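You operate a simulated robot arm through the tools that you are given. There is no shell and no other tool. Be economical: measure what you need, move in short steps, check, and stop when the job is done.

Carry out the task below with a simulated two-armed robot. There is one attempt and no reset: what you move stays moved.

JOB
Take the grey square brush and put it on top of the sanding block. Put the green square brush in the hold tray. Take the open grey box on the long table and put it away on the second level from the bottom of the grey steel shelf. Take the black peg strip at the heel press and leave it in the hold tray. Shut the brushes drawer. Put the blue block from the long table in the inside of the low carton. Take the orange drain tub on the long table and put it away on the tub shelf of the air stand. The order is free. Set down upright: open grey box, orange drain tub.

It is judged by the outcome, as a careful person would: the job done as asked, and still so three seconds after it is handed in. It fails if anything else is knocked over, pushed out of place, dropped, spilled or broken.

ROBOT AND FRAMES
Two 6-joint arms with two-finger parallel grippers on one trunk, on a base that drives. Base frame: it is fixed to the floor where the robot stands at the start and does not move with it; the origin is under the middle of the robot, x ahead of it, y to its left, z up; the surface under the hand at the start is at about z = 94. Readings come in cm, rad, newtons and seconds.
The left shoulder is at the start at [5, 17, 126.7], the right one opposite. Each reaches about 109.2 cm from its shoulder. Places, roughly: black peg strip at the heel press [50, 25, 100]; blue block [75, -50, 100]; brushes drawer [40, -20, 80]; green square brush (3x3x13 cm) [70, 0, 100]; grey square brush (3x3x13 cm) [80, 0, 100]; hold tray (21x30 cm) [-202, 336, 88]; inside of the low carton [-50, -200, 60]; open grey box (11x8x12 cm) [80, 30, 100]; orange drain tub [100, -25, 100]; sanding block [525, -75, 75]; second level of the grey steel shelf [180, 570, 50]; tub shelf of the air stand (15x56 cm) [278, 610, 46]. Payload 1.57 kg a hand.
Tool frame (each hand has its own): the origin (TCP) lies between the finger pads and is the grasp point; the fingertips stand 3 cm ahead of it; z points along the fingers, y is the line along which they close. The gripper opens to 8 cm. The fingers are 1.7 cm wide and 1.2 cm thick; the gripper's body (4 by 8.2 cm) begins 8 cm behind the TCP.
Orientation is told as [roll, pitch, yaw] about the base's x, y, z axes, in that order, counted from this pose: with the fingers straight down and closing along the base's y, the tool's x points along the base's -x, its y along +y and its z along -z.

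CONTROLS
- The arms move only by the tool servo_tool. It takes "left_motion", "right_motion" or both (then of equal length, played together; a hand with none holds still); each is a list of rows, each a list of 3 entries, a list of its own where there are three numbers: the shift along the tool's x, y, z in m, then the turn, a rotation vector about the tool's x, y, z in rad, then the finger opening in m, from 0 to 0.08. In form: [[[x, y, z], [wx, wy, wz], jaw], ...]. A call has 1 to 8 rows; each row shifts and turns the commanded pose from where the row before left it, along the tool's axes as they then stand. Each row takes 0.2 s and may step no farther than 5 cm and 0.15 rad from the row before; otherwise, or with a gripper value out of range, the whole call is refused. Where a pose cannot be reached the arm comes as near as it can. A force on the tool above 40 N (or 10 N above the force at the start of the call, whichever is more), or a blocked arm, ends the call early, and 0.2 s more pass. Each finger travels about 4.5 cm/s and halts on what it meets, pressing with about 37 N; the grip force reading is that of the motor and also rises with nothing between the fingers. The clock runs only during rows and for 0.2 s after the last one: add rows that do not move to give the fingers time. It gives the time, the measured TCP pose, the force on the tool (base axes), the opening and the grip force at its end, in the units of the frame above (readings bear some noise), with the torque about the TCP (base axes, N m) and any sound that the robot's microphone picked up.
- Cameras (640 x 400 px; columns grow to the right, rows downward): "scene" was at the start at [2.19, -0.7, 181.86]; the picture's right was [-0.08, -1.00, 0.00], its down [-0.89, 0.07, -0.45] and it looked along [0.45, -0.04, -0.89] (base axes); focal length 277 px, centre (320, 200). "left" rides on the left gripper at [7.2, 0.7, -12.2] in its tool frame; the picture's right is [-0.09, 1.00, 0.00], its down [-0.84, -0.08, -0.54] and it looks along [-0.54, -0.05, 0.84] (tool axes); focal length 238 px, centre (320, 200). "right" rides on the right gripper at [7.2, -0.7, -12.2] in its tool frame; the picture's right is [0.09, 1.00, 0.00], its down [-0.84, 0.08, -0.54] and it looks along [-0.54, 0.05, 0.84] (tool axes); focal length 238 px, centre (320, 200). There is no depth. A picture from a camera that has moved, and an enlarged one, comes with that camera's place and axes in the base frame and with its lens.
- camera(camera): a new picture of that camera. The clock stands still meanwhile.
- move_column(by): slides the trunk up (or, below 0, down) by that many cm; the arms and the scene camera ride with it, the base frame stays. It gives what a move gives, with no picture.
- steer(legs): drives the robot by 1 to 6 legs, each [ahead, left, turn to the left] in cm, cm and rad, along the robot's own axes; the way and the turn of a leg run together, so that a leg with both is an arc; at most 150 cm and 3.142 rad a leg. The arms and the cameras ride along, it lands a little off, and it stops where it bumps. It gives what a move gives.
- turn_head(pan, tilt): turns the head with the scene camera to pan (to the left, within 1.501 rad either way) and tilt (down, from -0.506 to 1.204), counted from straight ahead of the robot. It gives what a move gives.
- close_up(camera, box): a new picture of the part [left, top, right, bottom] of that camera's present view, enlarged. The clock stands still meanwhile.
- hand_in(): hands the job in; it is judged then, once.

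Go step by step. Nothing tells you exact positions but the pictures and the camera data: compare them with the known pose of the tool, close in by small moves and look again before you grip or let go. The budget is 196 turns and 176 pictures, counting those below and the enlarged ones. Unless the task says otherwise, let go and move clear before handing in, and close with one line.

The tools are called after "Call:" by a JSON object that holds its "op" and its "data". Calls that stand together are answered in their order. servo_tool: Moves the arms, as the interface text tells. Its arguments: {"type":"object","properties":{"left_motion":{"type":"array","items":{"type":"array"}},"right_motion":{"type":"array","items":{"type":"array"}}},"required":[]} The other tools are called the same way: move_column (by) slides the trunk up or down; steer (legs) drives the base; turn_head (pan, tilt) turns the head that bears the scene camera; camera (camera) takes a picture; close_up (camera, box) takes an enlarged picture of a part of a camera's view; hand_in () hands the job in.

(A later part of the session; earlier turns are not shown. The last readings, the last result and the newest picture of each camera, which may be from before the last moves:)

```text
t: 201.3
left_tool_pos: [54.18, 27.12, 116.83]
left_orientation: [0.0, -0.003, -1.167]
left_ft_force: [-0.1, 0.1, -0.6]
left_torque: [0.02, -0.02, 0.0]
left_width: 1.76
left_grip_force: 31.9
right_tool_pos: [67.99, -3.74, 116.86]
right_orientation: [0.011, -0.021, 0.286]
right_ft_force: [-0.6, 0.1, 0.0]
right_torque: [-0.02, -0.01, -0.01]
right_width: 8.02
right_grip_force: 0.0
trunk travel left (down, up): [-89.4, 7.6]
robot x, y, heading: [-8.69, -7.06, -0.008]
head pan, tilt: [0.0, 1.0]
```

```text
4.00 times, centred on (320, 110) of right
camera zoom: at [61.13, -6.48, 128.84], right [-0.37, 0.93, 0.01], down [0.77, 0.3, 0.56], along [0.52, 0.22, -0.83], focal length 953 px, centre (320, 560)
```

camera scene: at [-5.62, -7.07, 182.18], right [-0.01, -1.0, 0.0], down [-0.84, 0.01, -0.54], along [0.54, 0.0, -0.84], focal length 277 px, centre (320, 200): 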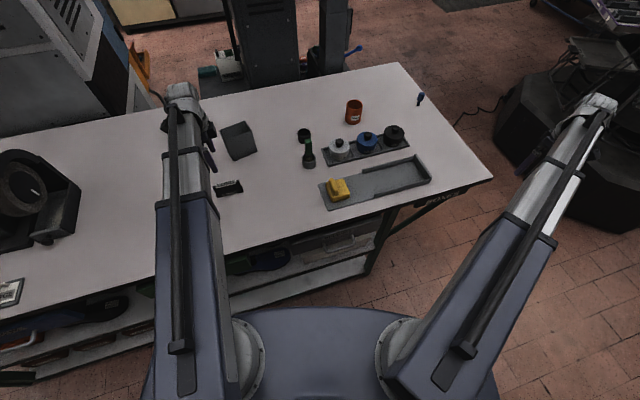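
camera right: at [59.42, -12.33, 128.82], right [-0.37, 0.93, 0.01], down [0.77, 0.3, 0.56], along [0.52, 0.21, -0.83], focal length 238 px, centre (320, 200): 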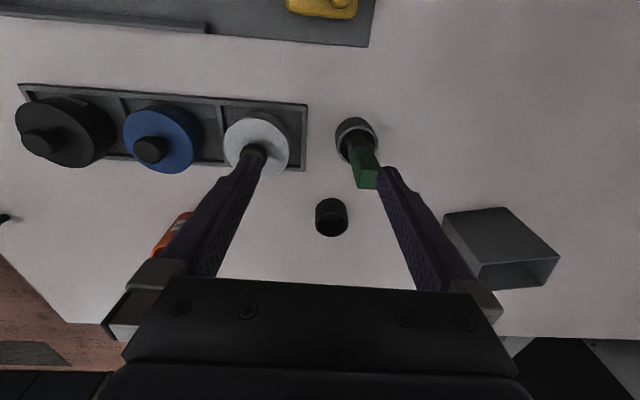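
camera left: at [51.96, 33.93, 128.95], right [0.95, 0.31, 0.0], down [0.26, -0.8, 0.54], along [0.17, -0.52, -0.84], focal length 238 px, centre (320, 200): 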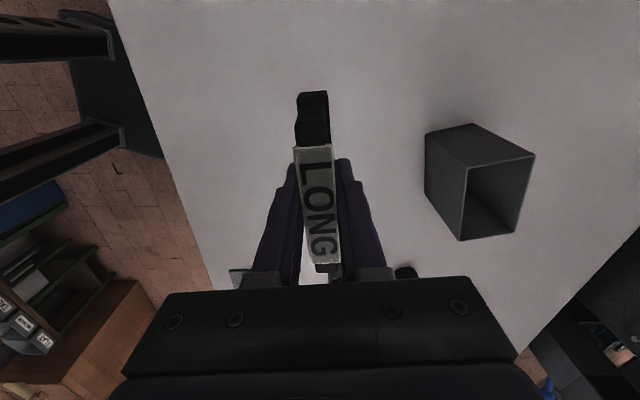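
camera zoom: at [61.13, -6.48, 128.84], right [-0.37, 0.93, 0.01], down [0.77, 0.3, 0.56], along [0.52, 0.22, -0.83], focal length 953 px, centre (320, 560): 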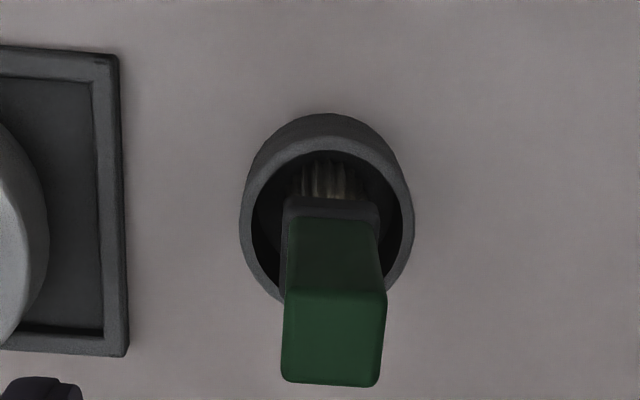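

Call:
{"op": "servo_tool", "data": {"right_motion": [[[-0.003, 0.003, 0], [0, 0, 0], 0.08], [[0, 0, 0], [0, 0, 0], 0.08]]}}

Call:
{"op": "move_column", "data": {"by": -12.3}}

Call:
{"op": "servo_tool", "data": {"right_motion": [[[0, 0, 0], [0, 0, 0], 0.0], [[0, 0, 0], [0, 0, 0], 0.0], [[0, 0, 0], [0, 0, 0], 0.0], [[0, 0, 0], [0, 0, 0], 0.0], [[0, 0, 0], [0, 0, 0], 0.0], [[0, 0, 0], [0, 0, 0], 0.0]]}}

Call:
{"op": "move_column", "data": {"by": 19}}

Call:
{"op": "camera", "data": {"camera": "right"}}

```text
t: 201.9
left_tool_pos: [54.24, 27.11, 116.85]
left_orientation: [0.002, -0.003, -1.169]
left_ft_force: [-0.2, -0.6, -1.0]
left_torque: [0.02, 0.01, -0.02]
left_width: 1.77
left_grip_force: 32.6
right_tool_pos: [68.25, -3.32, 116.85]
right_orientation: [0.012, -0.022, 0.289]
right_ft_force: [0.3, 0.2, -0.6]
right_torque: [0.0, 0.03, 0.03]
right_width: 8.0
right_grip_force: 0.0
trunk travel left (down, up): [-89.4, 7.6]
robot x, y, heading: [-8.57, -6.98, -0.007]
head pan, tilt: [0.0, 1.0]
```

```text
t: 203.4
left_tool_pos: [54.1, 27.13, 104.52]
left_orientation: [0.002, -0.001, -1.167]
left_ft_force: [0.3, 0.3, 0.0]
left_torque: [0.0, -0.01, 0.01]
left_width: 1.75
left_grip_force: 32.4
right_tool_pos: [68.2, -3.25, 104.44]
right_orientation: [0.011, -0.02, 0.289]
right_ft_force: [-0.1, -0.2, 0.3]
right_torque: [-0.01, -0.02, 0.02]
right_width: 7.99
right_grip_force: 0.0
trunk travel left (down, up): [-77.1, 19.9]
robot x, y, heading: [-8.26, -6.7, -0.008]
head pan, tilt: [0.0, 1.0]
```

```text
t: 204.8
left_tool_pos: [54.16, 27.06, 104.37]
left_orientation: [0.002, -0.002, -1.168]
left_ft_force: [-0.3, 0.7, -0.4]
left_torque: [0.01, -0.01, 0.02]
left_width: 1.72
left_grip_force: 32.4
right_tool_pos: [68.12, -3.46, 104.53]
right_orientation: [0.013, -0.021, 0.289]
right_ft_force: [-0.1, 0.1, 0.2]
right_torque: [0.0, 0.03, 0.0]
right_width: 2.73
right_grip_force: 36.9
trunk travel left (down, up): [-77.1, 19.9]
robot x, y, heading: [-8.39, -6.91, -0.005]
head pan, tilt: [0.0, 1.0]
```

```text
t: 206.9
left_tool_pos: [54.23, 27.16, 123.46]
left_orientation: [0.002, -0.002, -1.168]
left_ft_force: [0.5, 0.3, 0.1]
left_torque: [0.03, -0.03, 0.01]
left_width: 1.73
left_grip_force: 32.5
right_tool_pos: [68.21, -3.54, 123.56]
right_orientation: [0.014, -0.02, 0.29]
right_ft_force: [0.4, 0.7, -0.1]
right_torque: [0.0, 0.01, 0.01]
right_width: 2.74
right_grip_force: 37.4
trunk travel left (down, up): [-96.1, 0.9]
robot x, y, heading: [-8.19, -6.98, -0.002]
head pan, tilt: [0.0, 1.0]
```

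```text
94 pictures are left
camera right: at [61.3, -6.17, 135.52], right [-0.37, 0.93, 0.01], down [0.77, 0.3, 0.56], along [0.52, 0.22, -0.83], focal length 238 px, centre (320, 200)
```

right: 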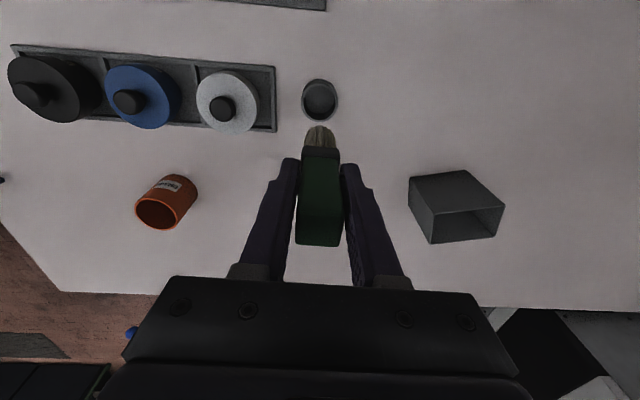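

Both are held. I back off, turn left and drive along the free lane toward the left bench with the hold tray.

Call:
{"op": "steer", "data": {"legs": [[-74, 0, 0], [0, 0, 1.58], [150, 0, 0], [130, 0, 0]]}}

Call:
{"op": "turn_head", "data": {"pan": 0.9, "tilt": 0.55}}

Call:
{"op": "camera", "data": {"camera": "scene"}}

```text
t: 210.3
left_tool_pos: [-9.93, 26.22, 123.78]
left_orientation: [0.003, -0.003, -1.183]
left_ft_force: [-1.2, -0.1, -1.4]
left_torque: [0.04, -0.05, -0.03]
left_width: 1.74
left_grip_force: 32.3
right_tool_pos: [3.49, -4.49, 123.76]
right_orientation: [0.013, -0.024, 0.272]
right_ft_force: [-0.1, -0.4, 0.0]
right_torque: [-0.01, -0.03, 0.0]
right_width: 2.72
right_grip_force: 37.2
trunk travel left (down, up): [-96.1, 0.9]
robot x, y, heading: [-72.8, -6.62, -0.024]
head pan, tilt: [0.0, 1.0]
stopped in leg 1: the robot was blocked; the commanded pose is now the measured one
```

```text
t: 211.5
left_tool_pos: [-9.67, 26.36, 123.51]
left_orientation: [0.003, -0.003, -1.185]
left_ft_force: [0.4, 0.6, -0.6]
left_torque: [0.0, 0.01, -0.02]
left_width: 1.74
left_grip_force: 32.2
right_tool_pos: [3.95, -4.33, 123.56]
right_orientation: [0.012, -0.021, 0.274]
right_ft_force: [-0.4, 0.4, -0.2]
right_torque: [-0.02, 0.0, -0.01]
right_width: 2.72
right_grip_force: 36.4
trunk travel left (down, up): [-96.1, 0.9]
robot x, y, heading: [-72.27, -6.68, -0.025]
head pan, tilt: [0.901, 0.55]
```

```text
93 pictures are left
camera scene: at [-71.06, 0.25, 194.02], right [0.77, -0.64, 0.0], down [-0.34, -0.4, -0.85], along [0.55, 0.65, -0.52], focal length 277 px, centre (320, 200)
```

scene: 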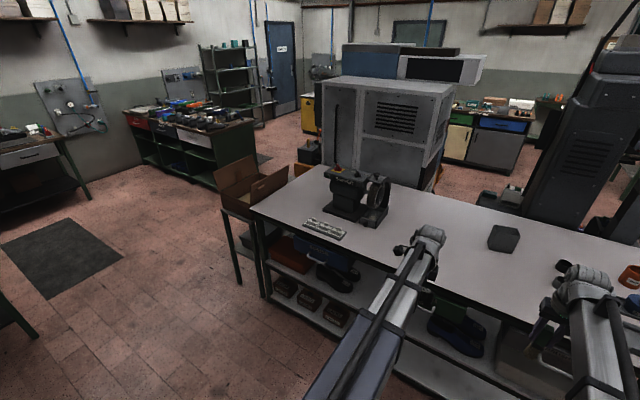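

Something stands behind the robot. I pull forward a bit, turn in place, and drive up the lane centre.

Call:
{"op": "steer", "data": {"legs": [[10, 0, 0], [0, 0, 1.685], [130, 0, 0], [130, 0, 0]]}}

Call:
{"op": "camera", "data": {"camera": "scene"}}

```text
t: 228.9
left_tool_pos: [-123.76, 308.0, 123.51]
left_orientation: [0.002, -0.001, 0.483]
left_ft_force: [0.2, -0.8, -0.8]
left_torque: [-0.02, 0.01, 0.0]
left_width: 1.74
left_grip_force: 32.0
right_tool_pos: [-94.6, 324.38, 123.57]
right_orientation: [0.012, -0.021, 1.939]
right_ft_force: [-0.8, 0.5, -0.4]
right_torque: [-0.01, 0.0, 0.0]
right_width: 2.73
right_grip_force: 36.9
trunk travel left (down, up): [-96.1, 0.9]
robot x, y, heading: [-84.62, 248.26, 1.647]
head pan, tilt: [0.901, 0.55]
```

```text
92 pictures are left
camera scene: at [-92.1, 249.23, 194.03], right [0.56, 0.83, 0.0], down [0.43, -0.29, -0.85], along [-0.7, 0.48, -0.52], focal length 277 px, centre (320, 200)
```

scene: 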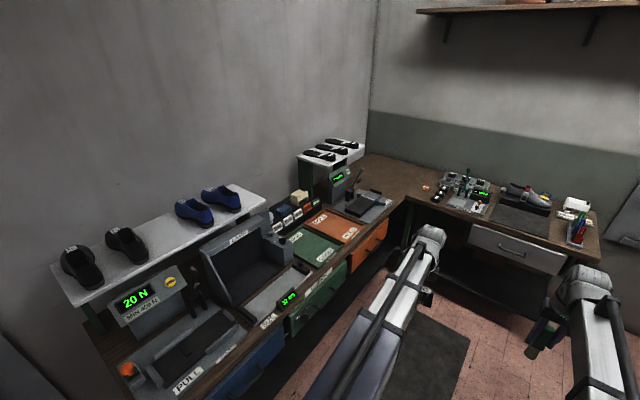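

Call:
{"op": "close_up", "data": {"camera": "scene", "box": [230, 180, 400, 330]}}

```text
2.67 times, centred on (315, 255) of scene
camera zoom: at [-92.1, 249.23, 194.03], right [0.56, 0.83, 0.0], down [0.43, -0.29, -0.85], along [-0.7, 0.48, -0.52], focal length 738 px, centre (333, 53)
```

zoom: 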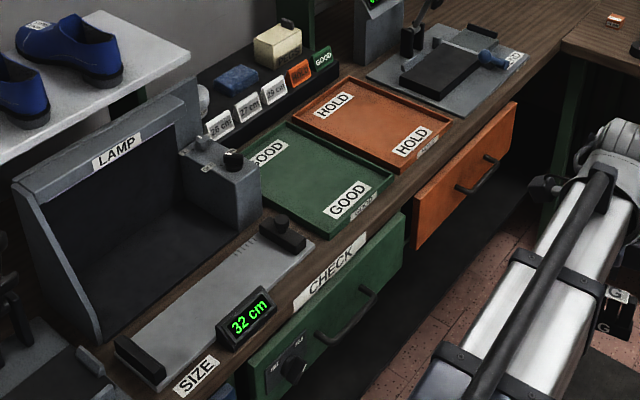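

The orange HOLD tray is centred near [-203, 336]. I drive to stand square before it.

Call:
{"op": "steer", "data": {"legs": [[50, 0, 0], [0, 0, 1.836], [0, -74, 0]]}}

Call:
{"op": "turn_head", "data": {"pan": 0.0, "tilt": 0.8}}

Call:
{"op": "camera", "data": {"camera": "scene"}}

```text
t: 239.9
left_tool_pos: [-160.78, 312.34, 123.44]
left_orientation: [0.003, 0.001, 2.348]
left_ft_force: [0.0, 0.1, -0.7]
left_torque: [-0.03, -0.02, -0.01]
left_width: 1.76
left_grip_force: 32.2
right_tool_pos: [-184.81, 335.51, 123.59]
right_orientation: [0.011, -0.02, -2.477]
right_ft_force: [-0.1, -0.2, -1.2]
right_torque: [0.0, 0.01, -0.02]
right_width: 2.69
right_grip_force: 36.5
trunk travel left (down, up): [-96.1, 0.9]
robot x, y, heading: [-115.05, 367.15, -2.779]
head pan, tilt: [0.901, 0.55]
```

```text
t: 241.1
left_tool_pos: [-160.79, 312.27, 123.59]
left_orientation: [0.001, -0.002, 2.346]
left_ft_force: [0.0, -0.5, -0.4]
left_torque: [-0.05, 0.01, -0.02]
left_width: 1.76
left_grip_force: 32.3
right_tool_pos: [-184.81, 335.5, 123.57]
right_orientation: [0.011, -0.02, -2.479]
right_ft_force: [-0.4, 0.4, -0.3]
right_torque: [0.0, 0.03, 0.03]
right_width: 2.71
right_grip_force: 37.5
trunk travel left (down, up): [-96.1, 0.9]
robot x, y, heading: [-114.72, 366.68, -2.775]
head pan, tilt: [0.0, 0.799]
```

```text
90 pictures are left
camera scene: at [-118.74, 365.17, 191.89], right [-0.36, 0.93, 0.0], down [0.67, 0.26, -0.7], along [-0.65, -0.25, -0.72], focal length 277 px, centre (320, 200)
```

scene: 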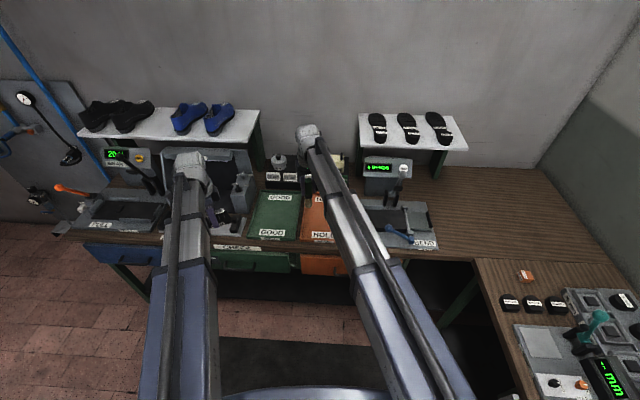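

I move closer and set the right hand with the brush over the far half of the tray.

Call:
{"op": "steer", "data": {"legs": [[12, 0, 0]]}}

Call:
{"op": "servo_tool", "data": {"right_motion": [[[-0.023, -0.044, 0], [0, 0, 0], 0], [[-0.023, -0.044, 0], [0, 0, 0], 0], [[-0.023, -0.044, 0], [0, 0, 0], 0]]}}

Call:
{"op": "camera", "data": {"camera": "right"}}

Call:
{"op": "camera", "data": {"camera": "scene"}}

```text
t: 242.3
left_tool_pos: [-172.06, 308.02, 123.49]
left_orientation: [0.0, 0.001, 2.349]
left_ft_force: [0.0, 0.3, -1.1]
left_torque: [0.02, -0.03, 0.01]
left_width: 1.74
left_grip_force: 32.5
right_tool_pos: [-196.17, 331.14, 123.46]
right_orientation: [0.013, -0.02, -2.475]
right_ft_force: [0.0, -0.2, -1.2]
right_torque: [-0.01, 0.0, -0.02]
right_width: 2.72
right_grip_force: 36.8
trunk travel left (down, up): [-96.1, 0.9]
robot x, y, heading: [-126.44, 362.5, -2.772]
head pan, tilt: [0.0, 0.799]
```

```text
t: 243.1
left_tool_pos: [-172.08, 308.01, 123.55]
left_orientation: [0.001, -0.001, 2.35]
left_ft_force: [-0.3, -0.9, -0.7]
left_torque: [-0.01, 0.01, 0.0]
left_width: 1.74
left_grip_force: 33.1
right_tool_pos: [-209.9, 337.5, 123.63]
right_orientation: [0.013, -0.019, -2.477]
right_ft_force: [0.6, 0.1, -0.7]
right_torque: [-0.03, -0.01, 0.0]
right_width: 2.74
right_grip_force: 36.4
trunk travel left (down, up): [-96.1, 0.9]
robot x, y, heading: [-125.92, 362.0, -2.775]
head pan, tilt: [0.0, 0.799]
```

```text
89 pictures are left
camera right: at [-204.49, 342.74, 135.5], right [0.69, -0.73, 0.01], down [-0.61, -0.56, 0.56], along [-0.4, -0.39, -0.83], focal length 238 px, centre (320, 200)
```

right: 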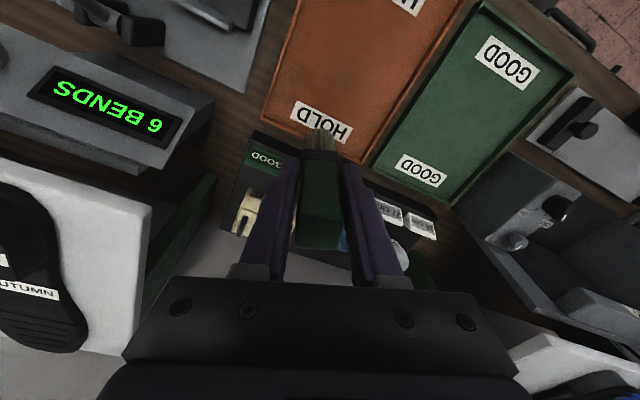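

```text
88 pictures are left
camera scene: at [-130.1, 360.98, 191.89], right [-0.36, 0.93, 0.0], down [0.67, 0.26, -0.7], along [-0.65, -0.25, -0.72], focal length 277 px, centre (320, 200)
```

scene: 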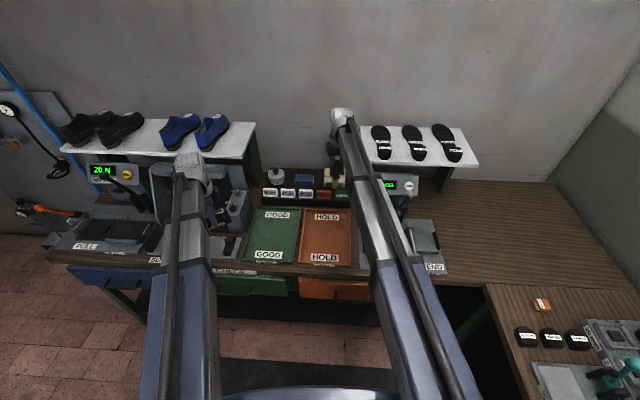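

The brush is over the tray. I pull back 3 cm and lower it toward the tray floor.

Call:
{"op": "servo_tool", "data": {"right_motion": [[[0.0287, 0.0088, 0], [0, 0, 0], 0], [[0, 0, 0], [0, 0, 0], 0]]}}

Call:
{"op": "move_column", "data": {"by": -22}}

Call:
{"op": "camera", "data": {"camera": "right"}}

Call:
{"op": "camera", "data": {"camera": "left"}}

```text
t: 243.7
left_tool_pos: [-172.07, 308.01, 123.49]
left_orientation: [0.002, 0.0, 2.347]
left_ft_force: [-0.4, -0.3, -1.0]
left_torque: [0.01, 0.01, 0.01]
left_width: 1.76
left_grip_force: 32.5
right_tool_pos: [-207.08, 338.36, 123.48]
right_orientation: [0.011, -0.021, -2.476]
right_ft_force: [-0.7, -0.2, -0.6]
right_torque: [0.06, -0.01, 0.01]
right_width: 2.71
right_grip_force: 36.5
trunk travel left (down, up): [-96.1, 0.9]
robot x, y, heading: [-125.88, 362.42, -2.776]
head pan, tilt: [0.0, 0.799]
```

```text
t: 246.1
left_tool_pos: [-171.94, 307.87, 101.61]
left_orientation: [0.002, -0.001, 2.346]
left_ft_force: [-0.7, -1.4, -1.8]
left_torque: [0.02, -0.01, -0.01]
left_width: 1.74
left_grip_force: 32.6
right_tool_pos: [-206.94, 338.34, 101.54]
right_orientation: [0.012, -0.021, -2.475]
right_ft_force: [-0.1, 0.9, -0.2]
right_torque: [-0.01, 0.01, -0.01]
right_width: 2.71
right_grip_force: 37.2
trunk travel left (down, up): [-74.1, 22.9]
robot x, y, heading: [-126.16, 362.47, -2.776]
head pan, tilt: [0.0, 0.799]
```

```text
87 pictures are left
camera right: at [-201.49, 343.68, 113.54], right [0.69, -0.73, 0.01], down [-0.61, -0.56, 0.56], along [-0.4, -0.39, -0.83], focal length 238 px, centre (320, 200)
```

right: 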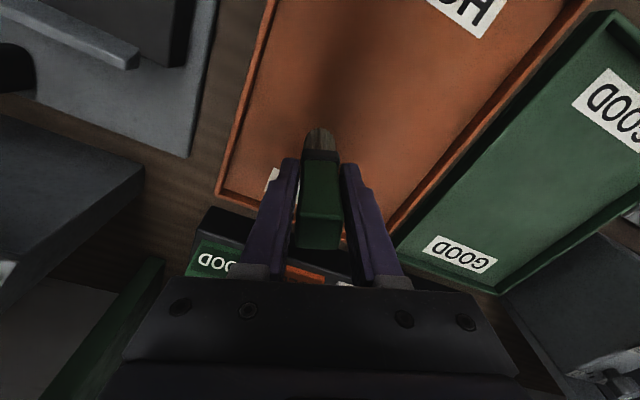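

```text
86 pictures are left
camera left: at [-167.39, 302.34, 113.67], right [-0.77, -0.63, 0.0], down [-0.53, 0.65, 0.54], along [-0.34, 0.42, -0.84], focal length 238 px, centre (320, 200)
```

left: 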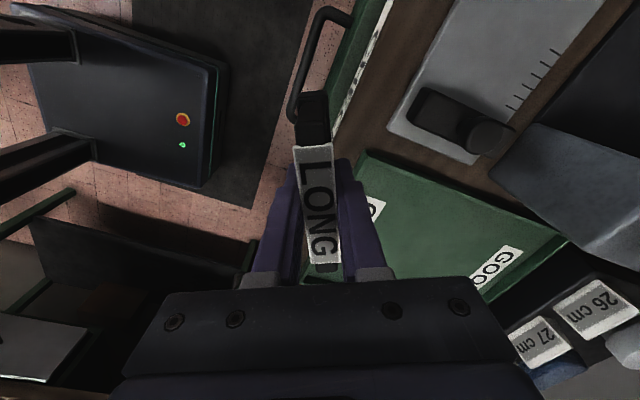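

Call:
{"op": "move_column", "data": {"by": -2.5}}

Call:
{"op": "move_column", "data": {"by": -1}}

Call:
{"op": "close_up", "data": {"camera": "right", "box": [220, 80, 420, 205]}}

```text
t: 246.8
left_tool_pos: [-171.91, 308.02, 99.08]
left_orientation: [0.004, 0.001, 2.348]
left_ft_force: [-0.6, 0.3, -0.5]
left_torque: [0.0, -0.02, -0.01]
left_width: 1.75
left_grip_force: 32.6
right_tool_pos: [-206.97, 338.3, 99.07]
right_orientation: [0.011, -0.022, -2.477]
right_ft_force: [-0.8, 0.8, -1.6]
right_torque: [-0.01, 0.01, 0.0]
right_width: 2.72
right_grip_force: 37.2
trunk travel left (down, up): [-71.6, 25.4]
robot x, y, heading: [-126.19, 362.42, -2.774]
head pan, tilt: [0.0, 0.799]
```

```text
t: 247.4
left_tool_pos: [-171.92, 308.1, 98.28]
left_orientation: [0.005, -0.002, 2.347]
left_ft_force: [-0.2, 0.1, -0.6]
left_torque: [0.04, -0.02, -0.01]
left_width: 1.74
left_grip_force: 32.9
right_tool_pos: [-206.75, 338.4, 98.33]
right_orientation: [0.011, -0.023, -2.48]
right_ft_force: [-2.6, 0.5, 28.1]
right_torque: [0.2, 0.3, 0.03]
right_width: 2.76
right_grip_force: 37.0
trunk travel left (down, up): [-70.6, 26.4]
robot x, y, heading: [-126.15, 362.59, -2.777]
head pan, tilt: [0.0, 0.799]
```

```text
3.20 times, centred on (320, 142) of right
camera zoom: at [-201.33, 343.75, 110.23], right [0.69, -0.73, 0.01], down [-0.61, -0.56, 0.56], along [-0.4, -0.39, -0.83], focal length 763 px, centre (320, 384)
```

zoom: 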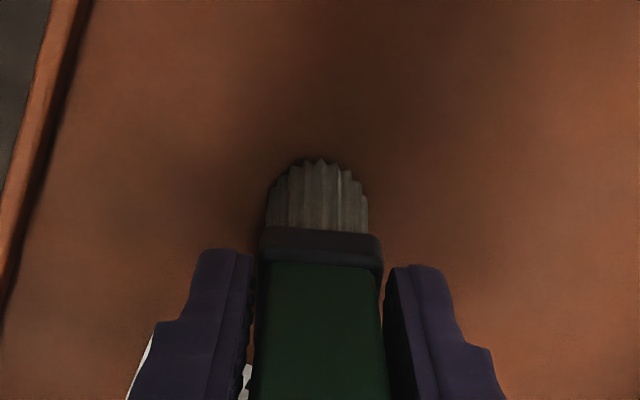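

The brush touches the tray floor. I relieve the pressure and release it gently.

Call:
{"op": "move_column", "data": {"by": 0.4}}

Call:
{"op": "servo_tool", "data": {"right_motion": [[[0, 0, 0], [0, 0, 0], 0.029], [[0, 0, 0], [0, 0, 0], 0.032], [[0, 0, 0], [0, 0, 0], 0.036], [[0, 0, 0], [0, 0, 0], 0.045], [[0, 0, 0], [0, 0, 0], 0.06], [[0, 0, 0], [0, 0, 0], 0.075], [[0, 0, 0], [0, 0, 0], 0.075]]}}

Call:
{"op": "move_column", "data": {"by": 20}}

Call:
{"op": "camera", "data": {"camera": "right"}}

```text
t: 247.9
left_tool_pos: [-171.88, 307.96, 98.41]
left_orientation: [0.0, -0.001, 2.347]
left_ft_force: [-0.5, 0.6, -1.7]
left_torque: [0.01, 0.0, 0.0]
left_width: 1.75
left_grip_force: 32.7
right_tool_pos: [-206.79, 338.38, 98.52]
right_orientation: [0.011, -0.021, -2.479]
right_ft_force: [-0.1, -0.5, -1.9]
right_torque: [0.0, -0.01, -0.01]
right_width: 2.69
right_grip_force: 37.7
trunk travel left (down, up): [-71.0, 26.0]
robot x, y, heading: [-125.79, 362.7, -2.778]
head pan, tilt: [0.0, 0.799]
```

```text
t: 249.5
left_tool_pos: [-172.06, 308.0, 98.45]
left_orientation: [0.003, 0.0, 2.347]
left_ft_force: [-0.1, -0.5, -0.5]
left_torque: [0.01, 0.02, 0.0]
left_width: 1.76
left_grip_force: 32.1
right_tool_pos: [-206.87, 338.33, 98.49]
right_orientation: [0.011, -0.022, -2.476]
right_ft_force: [-0.4, 0.2, -0.1]
right_torque: [0.0, 0.0, 0.04]
right_width: 7.5
right_grip_force: 0.1
trunk travel left (down, up): [-71.0, 26.0]
robot x, y, heading: [-126.38, 362.75, -2.771]
head pan, tilt: [0.0, 0.799]
```

```text
t: 251.7
left_tool_pos: [-171.96, 307.95, 118.5]
left_orientation: [0.002, -0.002, 2.347]
left_ft_force: [-0.1, 0.4, -0.2]
left_torque: [-0.02, 0.01, 0.05]
left_width: 1.76
left_grip_force: 32.5
right_tool_pos: [-206.71, 338.32, 118.4]
right_orientation: [0.013, -0.02, -2.477]
right_ft_force: [-0.4, -0.1, 0.2]
right_torque: [-0.03, -0.02, 0.03]
right_width: 7.5
right_grip_force: 0.1
trunk travel left (down, up): [-91.0, 6.0]
robot x, y, heading: [-126.17, 362.44, -2.774]
head pan, tilt: [0.0, 0.799]
```

```text
84 pictures are left
camera right: at [-201.5, 343.68, 130.42], right [0.69, -0.73, 0.01], down [-0.61, -0.56, 0.56], along [-0.4, -0.39, -0.83], focal length 238 px, centre (320, 200)
```

right: 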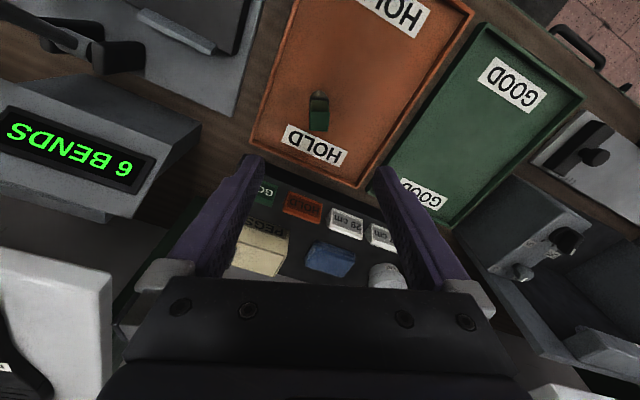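

The brush stands in the HOLD tray. I retract the right hand, then bring the strip over the near half.

Call:
{"op": "servo_tool", "data": {"right_motion": [[[0.041, -0.017, 0], [0, 0, 0], 0.075], [[0.041, -0.017, 0], [0, 0, 0], 0.075], [[0.041, -0.017, 0], [0, 0, 0], 0.075], [[0.041, -0.017, 0], [0, 0, 0], 0.075], [[0.041, -0.017, 0], [0, 0, 0], 0.075], [[0.041, -0.017, 0], [0, 0, 0], 0.075], [[0.041, -0.017, 0], [0, 0, 0], 0.075], [[0.041, -0.017, 0], [0, 0, 0], 0.075]]}}

Call:
{"op": "servo_tool", "data": {"left_motion": [[[-0.0474, -0.0045, 0], [0, 0, 0], 0], [[-0.0474, -0.0045, 0], [0, 0, 0], 0], [[-0.0474, -0.0045, 0], [0, 0, 0], 0], [[-0.0474, -0.0045, 0], [0, 0, 0], 0], [[-0.0474, -0.0045, 0], [0, 0, 0], 0], [[-0.0474, -0.0045, 0], [0, 0, 0], 0], [[-0.0474, -0.0045, 0], [0, 0, 0], 0], [[-0.0474, -0.0045, 0], [0, 0, 0], 0]]}}

Call:
{"op": "camera", "data": {"camera": "left"}}

Call:
{"op": "camera", "data": {"camera": "scene"}}

```text
t: 253.5
left_tool_pos: [-171.93, 308.09, 118.44]
left_orientation: [0.003, -0.001, 2.349]
left_ft_force: [-1.0, -0.4, -0.2]
left_torque: [0.0, 0.01, 0.01]
left_width: 1.75
left_grip_force: 32.2
right_tool_pos: [-189.73, 369.15, 118.46]
right_orientation: [0.013, -0.023, -2.475]
right_ft_force: [-0.9, -0.6, 0.1]
right_torque: [-0.03, -0.02, 0.01]
right_width: 7.5
right_grip_force: 0.2
right hand out of reach, approached as far as the arm can: row 2, 6
trunk travel left (down, up): [-91.0, 6.0]
robot x, y, heading: [-126.19, 362.53, -2.778]
head pan, tilt: [0.0, 0.799]
```

```text
t: 255.3
left_tool_pos: [-196.32, 337.62, 118.49]
left_orientation: [0.001, 0.0, 2.349]
left_ft_force: [-0.3, -0.1, -0.9]
left_torque: [0.01, -0.02, -0.02]
left_width: 1.72
left_grip_force: 32.9
right_tool_pos: [-189.73, 369.23, 118.42]
right_orientation: [0.012, -0.021, -2.477]
right_ft_force: [-0.3, 0.8, -0.6]
right_torque: [0.01, -0.03, 0.02]
right_width: 7.5
right_grip_force: 0.1
trunk travel left (down, up): [-91.0, 6.0]
robot x, y, heading: [-126.16, 362.71, -2.778]
head pan, tilt: [0.0, 0.799]
```

```text
83 pictures are left
camera left: at [-191.77, 332.05, 130.55], right [-0.77, -0.63, 0.0], down [-0.53, 0.65, 0.54], along [-0.34, 0.42, -0.84], focal length 238 px, centre (320, 200)
```

left: 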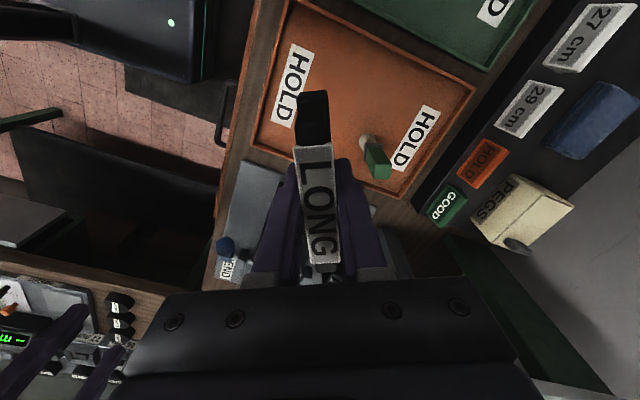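

```text
82 pictures are left
camera scene: at [-130.11, 361.0, 186.79], right [-0.36, 0.93, 0.0], down [0.67, 0.26, -0.7], along [-0.65, -0.25, -0.72], focal length 277 px, centre (320, 200)
```

scene: 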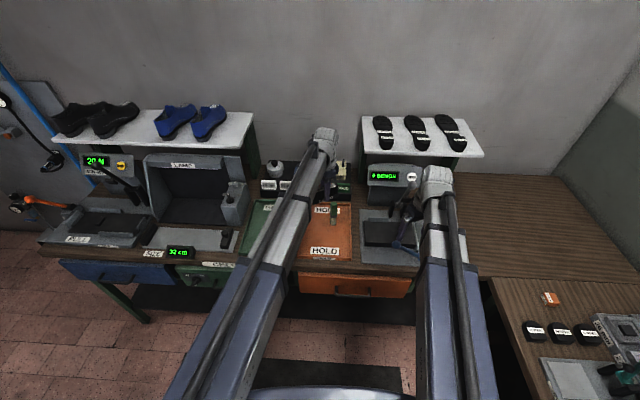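

Strip is over the tray. The right hand would come down on the gauge, so I first move it to the empty wooden surface at the right.

Call:
{"op": "move_column", "data": {"by": 5}}

Call:
{"op": "servo_tool", "data": {"right_motion": [[[0, -0.0495, 0], [0, 0, 0], 0.075], [[0, -0.0495, 0], [0, 0, 0], 0.075], [[0, -0.0495, 0], [0, 0, 0], 0.075], [[0, -0.0495, 0], [0, 0, 0], 0.075], [[0, -0.0495, 0], [0, 0, 0], 0.075], [[0, -0.0495, 0], [0, 0, 0], 0.075], [[0, -0.0495, 0], [0, 0, 0], 0.075], [[0, -0.0495, 0], [0, 0, 0], 0.075]]}}

Call:
{"op": "camera", "data": {"camera": "right"}}

```text
t: 256.2
left_tool_pos: [-196.32, 337.54, 123.46]
left_orientation: [0.002, 0.0, 2.35]
left_ft_force: [-0.4, -0.4, 0.4]
left_torque: [0.04, -0.02, 0.0]
left_width: 1.73
left_grip_force: 31.9
right_tool_pos: [-189.67, 369.21, 123.54]
right_orientation: [0.013, -0.021, -2.476]
right_ft_force: [0.2, 0.0, -0.4]
right_torque: [0.01, 0.02, -0.01]
right_width: 7.5
right_grip_force: 0.0
trunk travel left (down, up): [-96.0, 1.0]
robot x, y, heading: [-126.12, 362.74, -2.776]
head pan, tilt: [0.0, 0.799]
```

```text
t: 258.0
left_tool_pos: [-196.39, 337.56, 123.31]
left_orientation: [0.001, -0.002, 2.349]
left_ft_force: [0.5, -0.9, -1.0]
left_torque: [-0.02, -0.01, 0.03]
left_width: 1.74
left_grip_force: 32.4
right_tool_pos: [-214.56, 400.28, 123.32]
right_orientation: [0.013, -0.021, -2.478]
right_ft_force: [0.8, 0.4, 0.9]
right_torque: [-0.03, 0.01, 0.02]
right_width: 7.51
right_grip_force: 0.0
right hand out of reach, approached as far as the arm can: row 5
trunk travel left (down, up): [-96.0, 1.0]
robot x, y, heading: [-126.2, 362.75, -2.777]
head pan, tilt: [0.0, 0.799]
```

```text
81 pictures are left
camera right: at [-209.15, 405.74, 135.34], right [0.69, -0.73, 0.01], down [-0.61, -0.56, 0.56], along [-0.4, -0.39, -0.83], focal length 238 px, centre (320, 200)
```

right: 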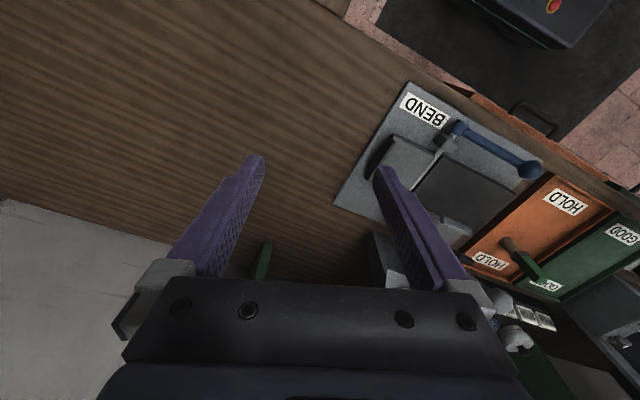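

The right hand is over empty wood. I lower the strip into the tray.

Call:
{"op": "move_column", "data": {"by": -29}}

Call:
{"op": "move_column", "data": {"by": -1.2}}

Call:
{"op": "move_column", "data": {"by": -0.7}}

Call:
{"op": "camera", "data": {"camera": "left"}}

```text
t: 260.9
left_tool_pos: [-196.34, 337.56, 94.38]
left_orientation: [0.0, 0.0, 2.347]
left_ft_force: [0.4, 0.7, -0.4]
left_torque: [0.05, 0.03, 0.01]
left_width: 1.74
left_grip_force: 32.0
right_tool_pos: [-214.42, 400.23, 94.41]
right_orientation: [0.011, -0.022, -2.478]
right_ft_force: [0.7, -0.7, -0.1]
right_torque: [0.03, 0.01, -0.01]
right_width: 7.49
right_grip_force: 0.0
trunk travel left (down, up): [-67.0, 30.0]
robot x, y, heading: [-126.49, 362.52, -2.778]
head pan, tilt: [0.0, 0.799]
```

```text
t: 261.5
left_tool_pos: [-196.33, 337.58, 93.2]
left_orientation: [0.001, 0.0, 2.347]
left_ft_force: [0.2, -0.2, -0.7]
left_torque: [-0.01, -0.03, 0.01]
left_width: 1.75
left_grip_force: 32.5
right_tool_pos: [-214.35, 400.32, 93.32]
right_orientation: [0.013, -0.021, -2.477]
right_ft_force: [-0.8, -0.1, -0.3]
right_torque: [-0.01, 0.01, -0.01]
right_width: 7.51
right_grip_force: 0.1
trunk travel left (down, up): [-65.8, 31.2]
robot x, y, heading: [-125.9, 362.56, -2.773]
head pan, tilt: [0.0, 0.799]
```

```text
t: 262.1
left_tool_pos: [-196.19, 337.55, 92.46]
left_orientation: [0.002, -0.001, 2.348]
left_ft_force: [0.5, 0.1, -0.2]
left_torque: [-0.02, -0.01, 0.0]
left_width: 1.72
left_grip_force: 32.6
right_tool_pos: [-214.4, 400.14, 92.65]
right_orientation: [0.012, -0.022, -2.475]
right_ft_force: [0.2, -0.1, 0.3]
right_torque: [0.01, -0.03, 0.03]
right_width: 7.47
right_grip_force: 0.1
trunk travel left (down, up): [-65.1, 31.9]
robot x, y, heading: [-125.95, 362.44, -2.774]
head pan, tilt: [0.0, 0.799]
```

```text
80 pictures are left
camera left: at [-191.66, 331.93, 104.67], right [-0.77, -0.63, 0.0], down [-0.53, 0.65, 0.54], along [-0.34, 0.42, -0.84], focal length 238 px, centre (320, 200)
```

left: 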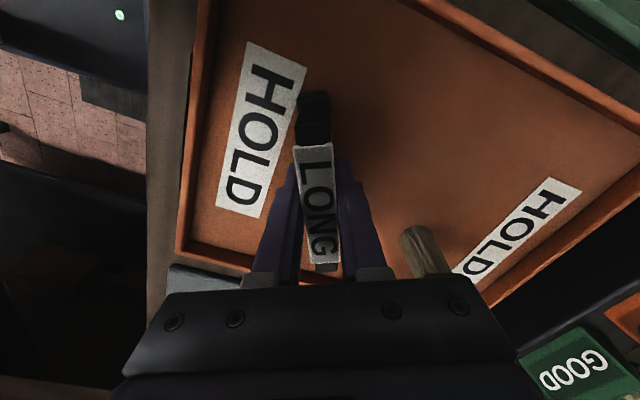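

Call:
{"op": "move_column", "data": {"by": -0.5}}

Call:
{"op": "move_column", "data": {"by": -0.5}}

```text
t: 262.6
left_tool_pos: [-196.15, 337.53, 92.2]
left_orientation: [0.004, -0.002, 2.349]
left_ft_force: [-5.0, -2.5, 26.9]
left_torque: [-0.07, 0.06, -0.01]
left_width: 1.74
left_grip_force: 32.3
right_tool_pos: [-214.34, 400.29, 92.17]
right_orientation: [0.013, -0.023, -2.478]
right_ft_force: [-0.3, 0.3, 0.3]
right_torque: [-0.01, 0.01, -0.01]
right_width: 7.49
right_grip_force: 0.1
trunk travel left (down, up): [-64.6, 32.4]
robot x, y, heading: [-125.76, 362.58, -2.776]
head pan, tilt: [0.0, 0.799]
```

```text
t: 263.1
left_tool_pos: [-196.11, 337.65, 91.58]
left_orientation: [0.001, -0.001, 2.348]
left_ft_force: [-1.1, -0.8, 22.0]
left_torque: [-0.02, 0.01, 0.01]
left_width: 1.74
left_grip_force: 32.7
right_tool_pos: [-214.17, 400.21, 91.71]
right_orientation: [0.012, -0.024, -2.477]
right_ft_force: [0.0, -0.6, 0.1]
right_torque: [0.02, -0.02, 0.03]
right_width: 7.52
right_grip_force: 0.2
trunk travel left (down, up): [-64.1, 32.9]
robot x, y, heading: [-125.83, 361.97, -2.778]
head pan, tilt: [0.0, 0.799]
```

Contact with the tray floor. I ease up, open the left fingers moderately, and rise.

Call:
{"op": "move_column", "data": {"by": 0.5}}

Call:
{"op": "servo_tool", "data": {"left_motion": [[[0, 0, 0], [0, 0, 0], 0.02], [[0, 0, 0], [0, 0, 0], 0.025], [[0, 0, 0], [0, 0, 0], 0.032], [[0, 0, 0], [0, 0, 0], 0.04], [[0, 0, 0], [0, 0, 0], 0.04]]}}

Call:
{"op": "move_column", "data": {"by": 30}}

Call:
{"op": "camera", "data": {"camera": "left"}}

```text
t: 263.7
left_tool_pos: [-196.28, 337.56, 92.09]
left_orientation: [0.004, 0.0, 2.347]
left_ft_force: [-0.2, -0.2, -1.1]
left_torque: [-0.01, -0.01, -0.01]
left_width: 1.74
left_grip_force: 32.3
right_tool_pos: [-214.39, 400.17, 92.03]
right_orientation: [0.012, -0.02, -2.478]
right_ft_force: [0.3, 0.2, -0.4]
right_torque: [0.03, 0.0, 0.02]
right_width: 7.49
right_grip_force: 0.1
trunk travel left (down, up): [-64.6, 32.4]
robot x, y, heading: [-126.02, 362.31, -2.775]
head pan, tilt: [0.0, 0.799]
```

```text
t: 264.9
left_tool_pos: [-196.1, 337.61, 92.07]
left_orientation: [0.002, 0.001, 2.346]
left_ft_force: [-0.6, 0.5, 0.0]
left_torque: [-0.02, 0.0, 0.04]
left_width: 4.04
left_grip_force: 0.1
right_tool_pos: [-214.3, 400.33, 91.97]
right_orientation: [0.012, -0.021, -2.477]
right_ft_force: [0.0, 0.7, -0.6]
right_torque: [0.04, 0.0, 0.0]
right_width: 7.5
right_grip_force: 0.0
trunk travel left (down, up): [-64.6, 32.4]
robot x, y, heading: [-126.44, 362.22, -2.776]
head pan, tilt: [0.0, 0.799]
```

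```text
t: 267.9
left_tool_pos: [-196.31, 337.5, 122.04]
left_orientation: [0.001, 0.0, 2.348]
left_ft_force: [0.7, 0.2, 0.0]
left_torque: [0.03, -0.01, -0.01]
left_width: 3.98
left_grip_force: 0.2
right_tool_pos: [-214.32, 400.29, 122.06]
right_orientation: [0.013, -0.022, -2.477]
right_ft_force: [-0.7, -0.2, -0.1]
right_torque: [0.0, 0.01, 0.0]
right_width: 7.51
right_grip_force: 0.1
trunk travel left (down, up): [-94.6, 2.4]
robot x, y, heading: [-125.99, 362.6, -2.774]
head pan, tilt: [0.0, 0.799]
```

```text
79 pictures are left
camera left: at [-191.68, 331.94, 134.16], right [-0.77, -0.63, 0.0], down [-0.53, 0.65, 0.54], along [-0.34, 0.42, -0.84], focal length 238 px, centre (320, 200)
```

left: 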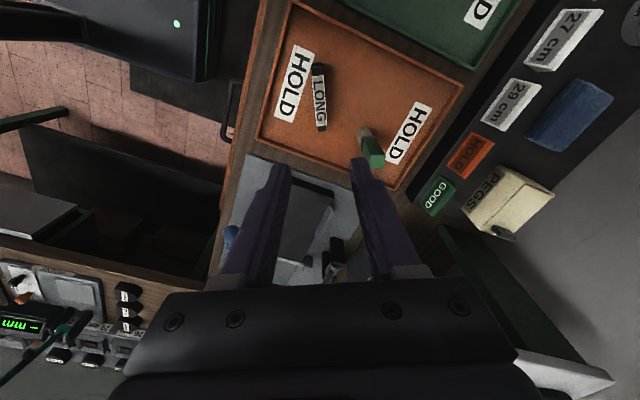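

Strip and brush both lie in the hold tray. I retract both hands, back away and look toward the shelves.

Call:
{"op": "servo_tool", "data": {"left_motion": [[[0.0474, 0.0045, 0], [0, 0, 0], 0.04], [[0.0474, 0.0045, 0], [0, 0, 0], 0.04], [[0.0474, 0.0045, 0], [0, 0, 0], 0.04], [[0.0474, 0.0045, 0], [0, 0, 0], 0.04], [[0.0474, 0.0045, 0], [0, 0, 0], 0.04], [[0.0474, 0.0045, 0], [0, 0, 0], 0.04], [[0.0474, 0.0045, 0], [0, 0, 0], 0.04], [[0.0474, 0.0045, 0], [0, 0, 0], 0.04]], "right_motion": [[[0, 0.0495, 0], [0, 0, 0], 0.075], [[0, 0.0495, 0], [0, 0, 0], 0.075], [[0, 0.0495, 0], [0, 0, 0], 0.075], [[0, 0.0495, 0], [0, 0, 0], 0.075], [[0, 0.0495, 0], [0, 0, 0], 0.075], [[0, 0.0495, 0], [0, 0, 0], 0.075], [[0, 0.0495, 0], [0, 0, 0], 0.075], [[0, 0.0495, 0], [0, 0, 0], 0.075]]}}

Call:
{"op": "steer", "data": {"legs": [[-45, 0, 0], [0, 0, -2.5]]}}

Call:
{"op": "turn_head", "data": {"pan": -0.4, "tilt": 0.4}}

Call:
{"op": "camera", "data": {"camera": "scene"}}

```text
t: 269.7
left_tool_pos: [-172.16, 308.06, 121.88]
left_orientation: [0.004, -0.002, 2.348]
left_ft_force: [0.5, -0.4, -0.7]
left_torque: [0.02, 0.03, 0.02]
left_width: 4.01
left_grip_force: 0.1
right_tool_pos: [-190.05, 369.11, 122.09]
right_orientation: [0.01, -0.021, -2.479]
right_ft_force: [1.0, -0.2, 0.1]
right_torque: [0.01, 0.02, 0.01]
right_width: 7.5
right_grip_force: 0.2
right hand out of reach, approached as far as the arm can: row 7
trunk travel left (down, up): [-94.6, 2.4]
robot x, y, heading: [-125.94, 362.1, -2.778]
head pan, tilt: [0.0, 0.799]
```

```text
t: 278.4
left_tool_pos: [-76.42, 449.3, 122.1]
left_orientation: [0.001, 0.0, -0.203]
left_ft_force: [0.5, 0.0, 0.0]
left_torque: [0.01, 0.01, -0.01]
left_width: 4.01
left_grip_force: 0.0
right_tool_pos: [-27.3, 408.71, 121.96]
right_orientation: [0.012, -0.023, 1.254]
right_ft_force: [0.9, -0.2, 0.0]
right_torque: [-0.05, 0.0, 0.0]
right_width: 7.53
right_grip_force: 0.0
trunk travel left (down, up): [-94.6, 2.4]
robot x, y, heading: [-84.3, 378.49, 0.955]
head pan, tilt: [0.0, 0.799]
```

```text
t: 279.3
left_tool_pos: [-76.32, 449.29, 122.1]
left_orientation: [0.0, 0.0, -0.202]
left_ft_force: [0.3, 0.7, 0.3]
left_torque: [0.01, -0.02, -0.04]
left_width: 4.01
left_grip_force: 0.1
right_tool_pos: [-27.45, 408.66, 122.1]
right_orientation: [0.01, -0.022, 1.255]
right_ft_force: [-0.3, -0.9, -0.2]
right_torque: [0.0, -0.03, 0.03]
right_width: 7.5
right_grip_force: 0.1
trunk travel left (down, up): [-94.6, 2.4]
robot x, y, heading: [-84.3, 378.37, 0.955]
head pan, tilt: [-0.4, 0.4]
```

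```text
78 pictures are left
camera scene: at [-78.87, 379.93, 193.89], right [0.53, -0.85, 0.0], down [-0.33, -0.21, -0.92], along [0.78, 0.49, -0.39], focal length 277 px, centre (320, 200)
```

scene: 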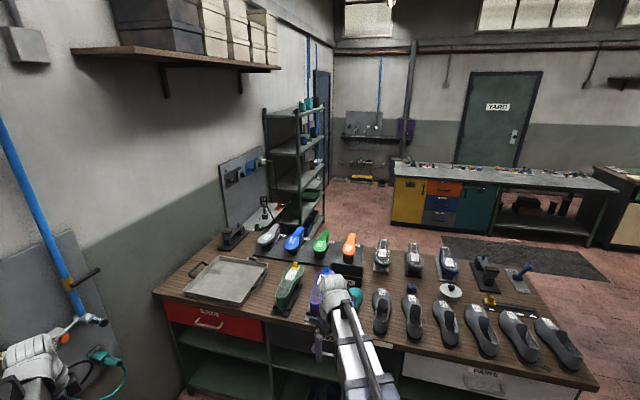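

Call:
{"op": "close_up", "data": {"camera": "scene", "box": [230, 80, 430, 230]}}

```text
2.67 times, centred on (330, 155) of scene
camera zoom: at [-78.87, 379.93, 193.89], right [0.53, -0.85, 0.0], down [-0.33, -0.21, -0.92], along [0.78, 0.49, -0.39], focal length 738 px, centre (293, 320)
```

zoom: 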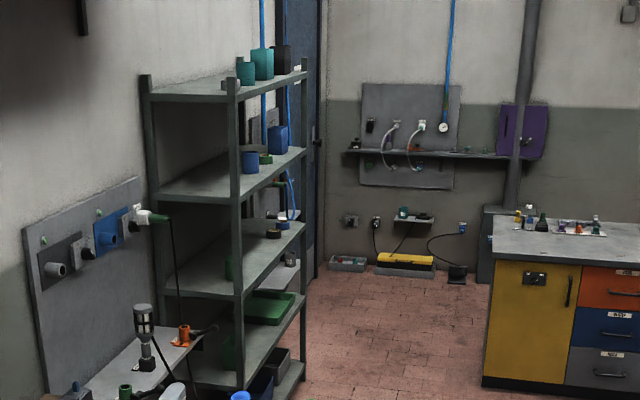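

The shelf stands behind the shoe bench, and the air stand beyond it. I now drive back to the table for the grey box and the tub.

Call:
{"op": "steer", "data": {"legs": [[0, 0, -2.49], [130, 0, 0], [130, 0, 0], [95, 0, 0], [0, 0, 1.535]]}}

Call:
{"op": "servo_tool", "data": {"left_motion": [[[0, 0, 0], [0, 0, -0.145], 0.05], [[0, 0, 0], [0, 0, -0.145], 0.05], [[0, 0, 0], [0, 0, -0.145], 0.05], [[0, 0, 0], [0, 0, -0.145], 0.05], [[0, 0, 0], [0, 0, -0.145], 0.05], [[0, 0, 0], [0, 0, -0.145], 0.05], [[0, 0, 0], [0, 0, -0.145], 0.05], [[0, 0, 0], [0, 0, -0.145], 0.05]]}}

Call:
{"op": "turn_head", "data": {"pan": 0.0, "tilt": 0.8}}

Call:
{"op": "camera", "data": {"camera": "scene"}}

```text
t: 304.5
left_tool_pos: [0.51, -2.25, 122.1]
left_orientation: [0.002, -0.006, -2.069]
left_ft_force: [0.0, 1.1, 0.1]
left_torque: [-0.08, 0.05, 0.03]
left_width: 3.96
left_grip_force: 0.0
right_tool_pos: [-52.45, -37.41, 122.34]
right_orientation: [0.01, -0.023, -0.609]
right_ft_force: [0.7, 0.3, 1.0]
right_torque: [-0.05, 0.01, 0.02]
right_width: 7.5
right_grip_force: 0.0
trunk travel left (down, up): [-94.6, 2.4]
robot x, y, heading: [-65.02, 25.38, -0.91]
head pan, tilt: [-0.4, 0.4]
stopped in leg 5: the robot was blocked; the commanded pose is now the measured one
```

```text
t: 306.3
left_tool_pos: [0.46, -2.85, 122.1]
left_orientation: [-0.001, 0.0, -0.905]
left_ft_force: [-0.4, -0.8, 0.2]
left_torque: [0.01, 0.01, 0.06]
left_width: 4.98
left_grip_force: 0.0
right_tool_pos: [-52.56, -37.86, 122.07]
right_orientation: [0.011, -0.02, -0.61]
right_ft_force: [0.5, 0.4, 0.5]
right_torque: [0.0, 0.0, -0.01]
right_width: 7.51
right_grip_force: 0.3
trunk travel left (down, up): [-94.6, 2.4]
robot x, y, heading: [-64.83, 25.91, -0.906]
head pan, tilt: [-0.4, 0.4]
```

```text
t: 307.1
left_tool_pos: [0.57, -2.81, 121.91]
left_orientation: [0.001, -0.001, -0.906]
left_ft_force: [-0.3, -0.5, -0.5]
left_torque: [0.0, -0.01, 0.02]
left_width: 4.98
left_grip_force: 0.2
right_tool_pos: [-52.59, -37.81, 122.06]
right_orientation: [0.011, -0.023, -0.609]
right_ft_force: [-0.5, -0.4, -0.5]
right_torque: [-0.02, -0.01, 0.0]
right_width: 7.5
right_grip_force: 0.1
trunk travel left (down, up): [-94.6, 2.4]
robot x, y, heading: [-64.88, 25.28, -0.905]
head pan, tilt: [0.0, 0.799]
```

```text
76 pictures are left
camera scene: at [-62.61, 22.07, 190.4], right [-0.79, -0.62, 0.0], down [-0.44, 0.56, -0.7], along [0.43, -0.55, -0.72], focal length 277 px, centre (320, 200)
```

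scene: 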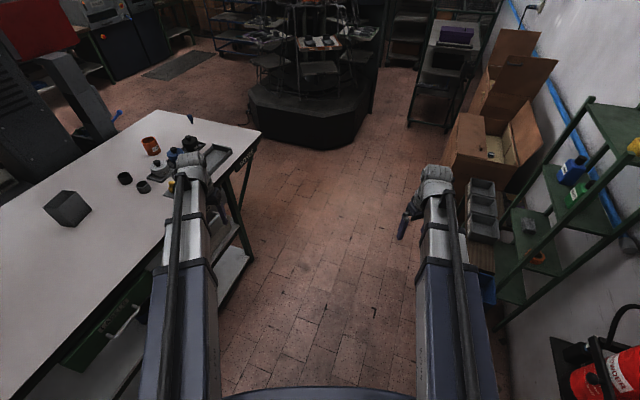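

The base caught on something behind during the turn. I shift away from the wall first, then finish the turn and drive up to the table.

Call:
{"op": "steer", "data": {"legs": [[13, 17, 0], [0, 0, 0.905], [36, -24, 0]]}}

Call:
{"op": "turn_head", "data": {"pan": 0.0, "tilt": 0.95}}

Call:
{"op": "camera", "data": {"camera": "scene"}}

Call:
{"op": "camera", "data": {"camera": "left"}}

```text
t: 313.3
left_tool_pos: [55.0, 33.43, 121.99]
left_orientation: [0.0, -0.002, -0.02]
left_ft_force: [0.0, -0.1, 0.5]
left_torque: [0.0, 0.01, -0.01]
left_width: 4.97
left_grip_force: 0.0
right_tool_pos: [48.78, -29.76, 122.05]
right_orientation: [0.013, -0.021, 0.277]
right_ft_force: [0.3, 1.1, 0.1]
right_torque: [0.04, 0.01, -0.03]
right_width: 7.51
right_grip_force: 0.1
trunk travel left (down, up): [-94.6, 2.4]
robot x, y, heading: [-8.37, 0.52, -0.019]
head pan, tilt: [0.0, 0.799]
```

```text
t: 314.0
left_tool_pos: [54.94, 33.67, 122.03]
left_orientation: [0.001, -0.001, -0.021]
left_ft_force: [0.3, -0.6, 0.2]
left_torque: [-0.02, 0.02, 0.03]
left_width: 5.01
left_grip_force: 0.0
right_tool_pos: [48.64, -29.55, 122.08]
right_orientation: [0.012, -0.022, 0.28]
right_ft_force: [-0.1, 0.4, -0.5]
right_torque: [0.01, 0.0, 0.01]
right_width: 7.49
right_grip_force: 0.0
trunk travel left (down, up): [-94.6, 2.4]
robot x, y, heading: [-8.42, 0.62, -0.019]
head pan, tilt: [0.0, 0.949]
```

```text
75 pictures are left
camera scene: at [-5.16, 0.41, 189.24], right [-0.02, -1.0, 0.0], down [-0.81, 0.02, -0.58], along [0.58, -0.01, -0.81], focal length 277 px, centre (320, 200)
```

scene: 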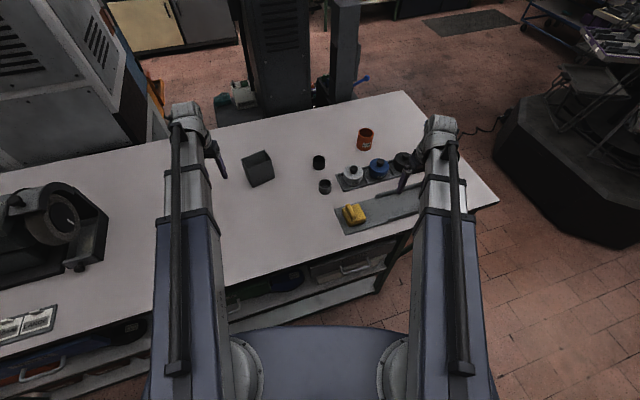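

```text
74 pictures are left
camera left: at [47.73, 34.4, 134.16], right [0.11, 0.99, 0.0], down [0.83, -0.09, 0.54], along [0.54, -0.06, -0.84], focal length 238 px, centre (320, 200)
```

left: 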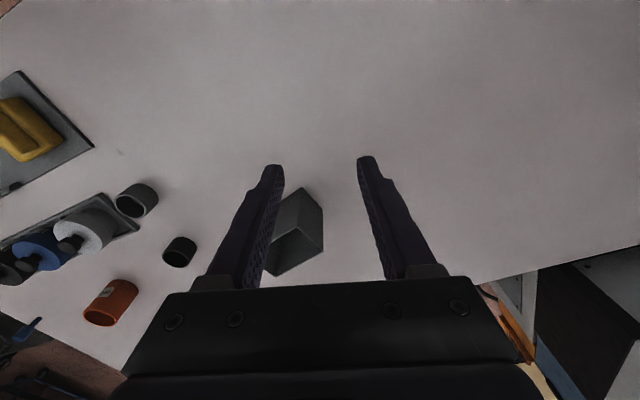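

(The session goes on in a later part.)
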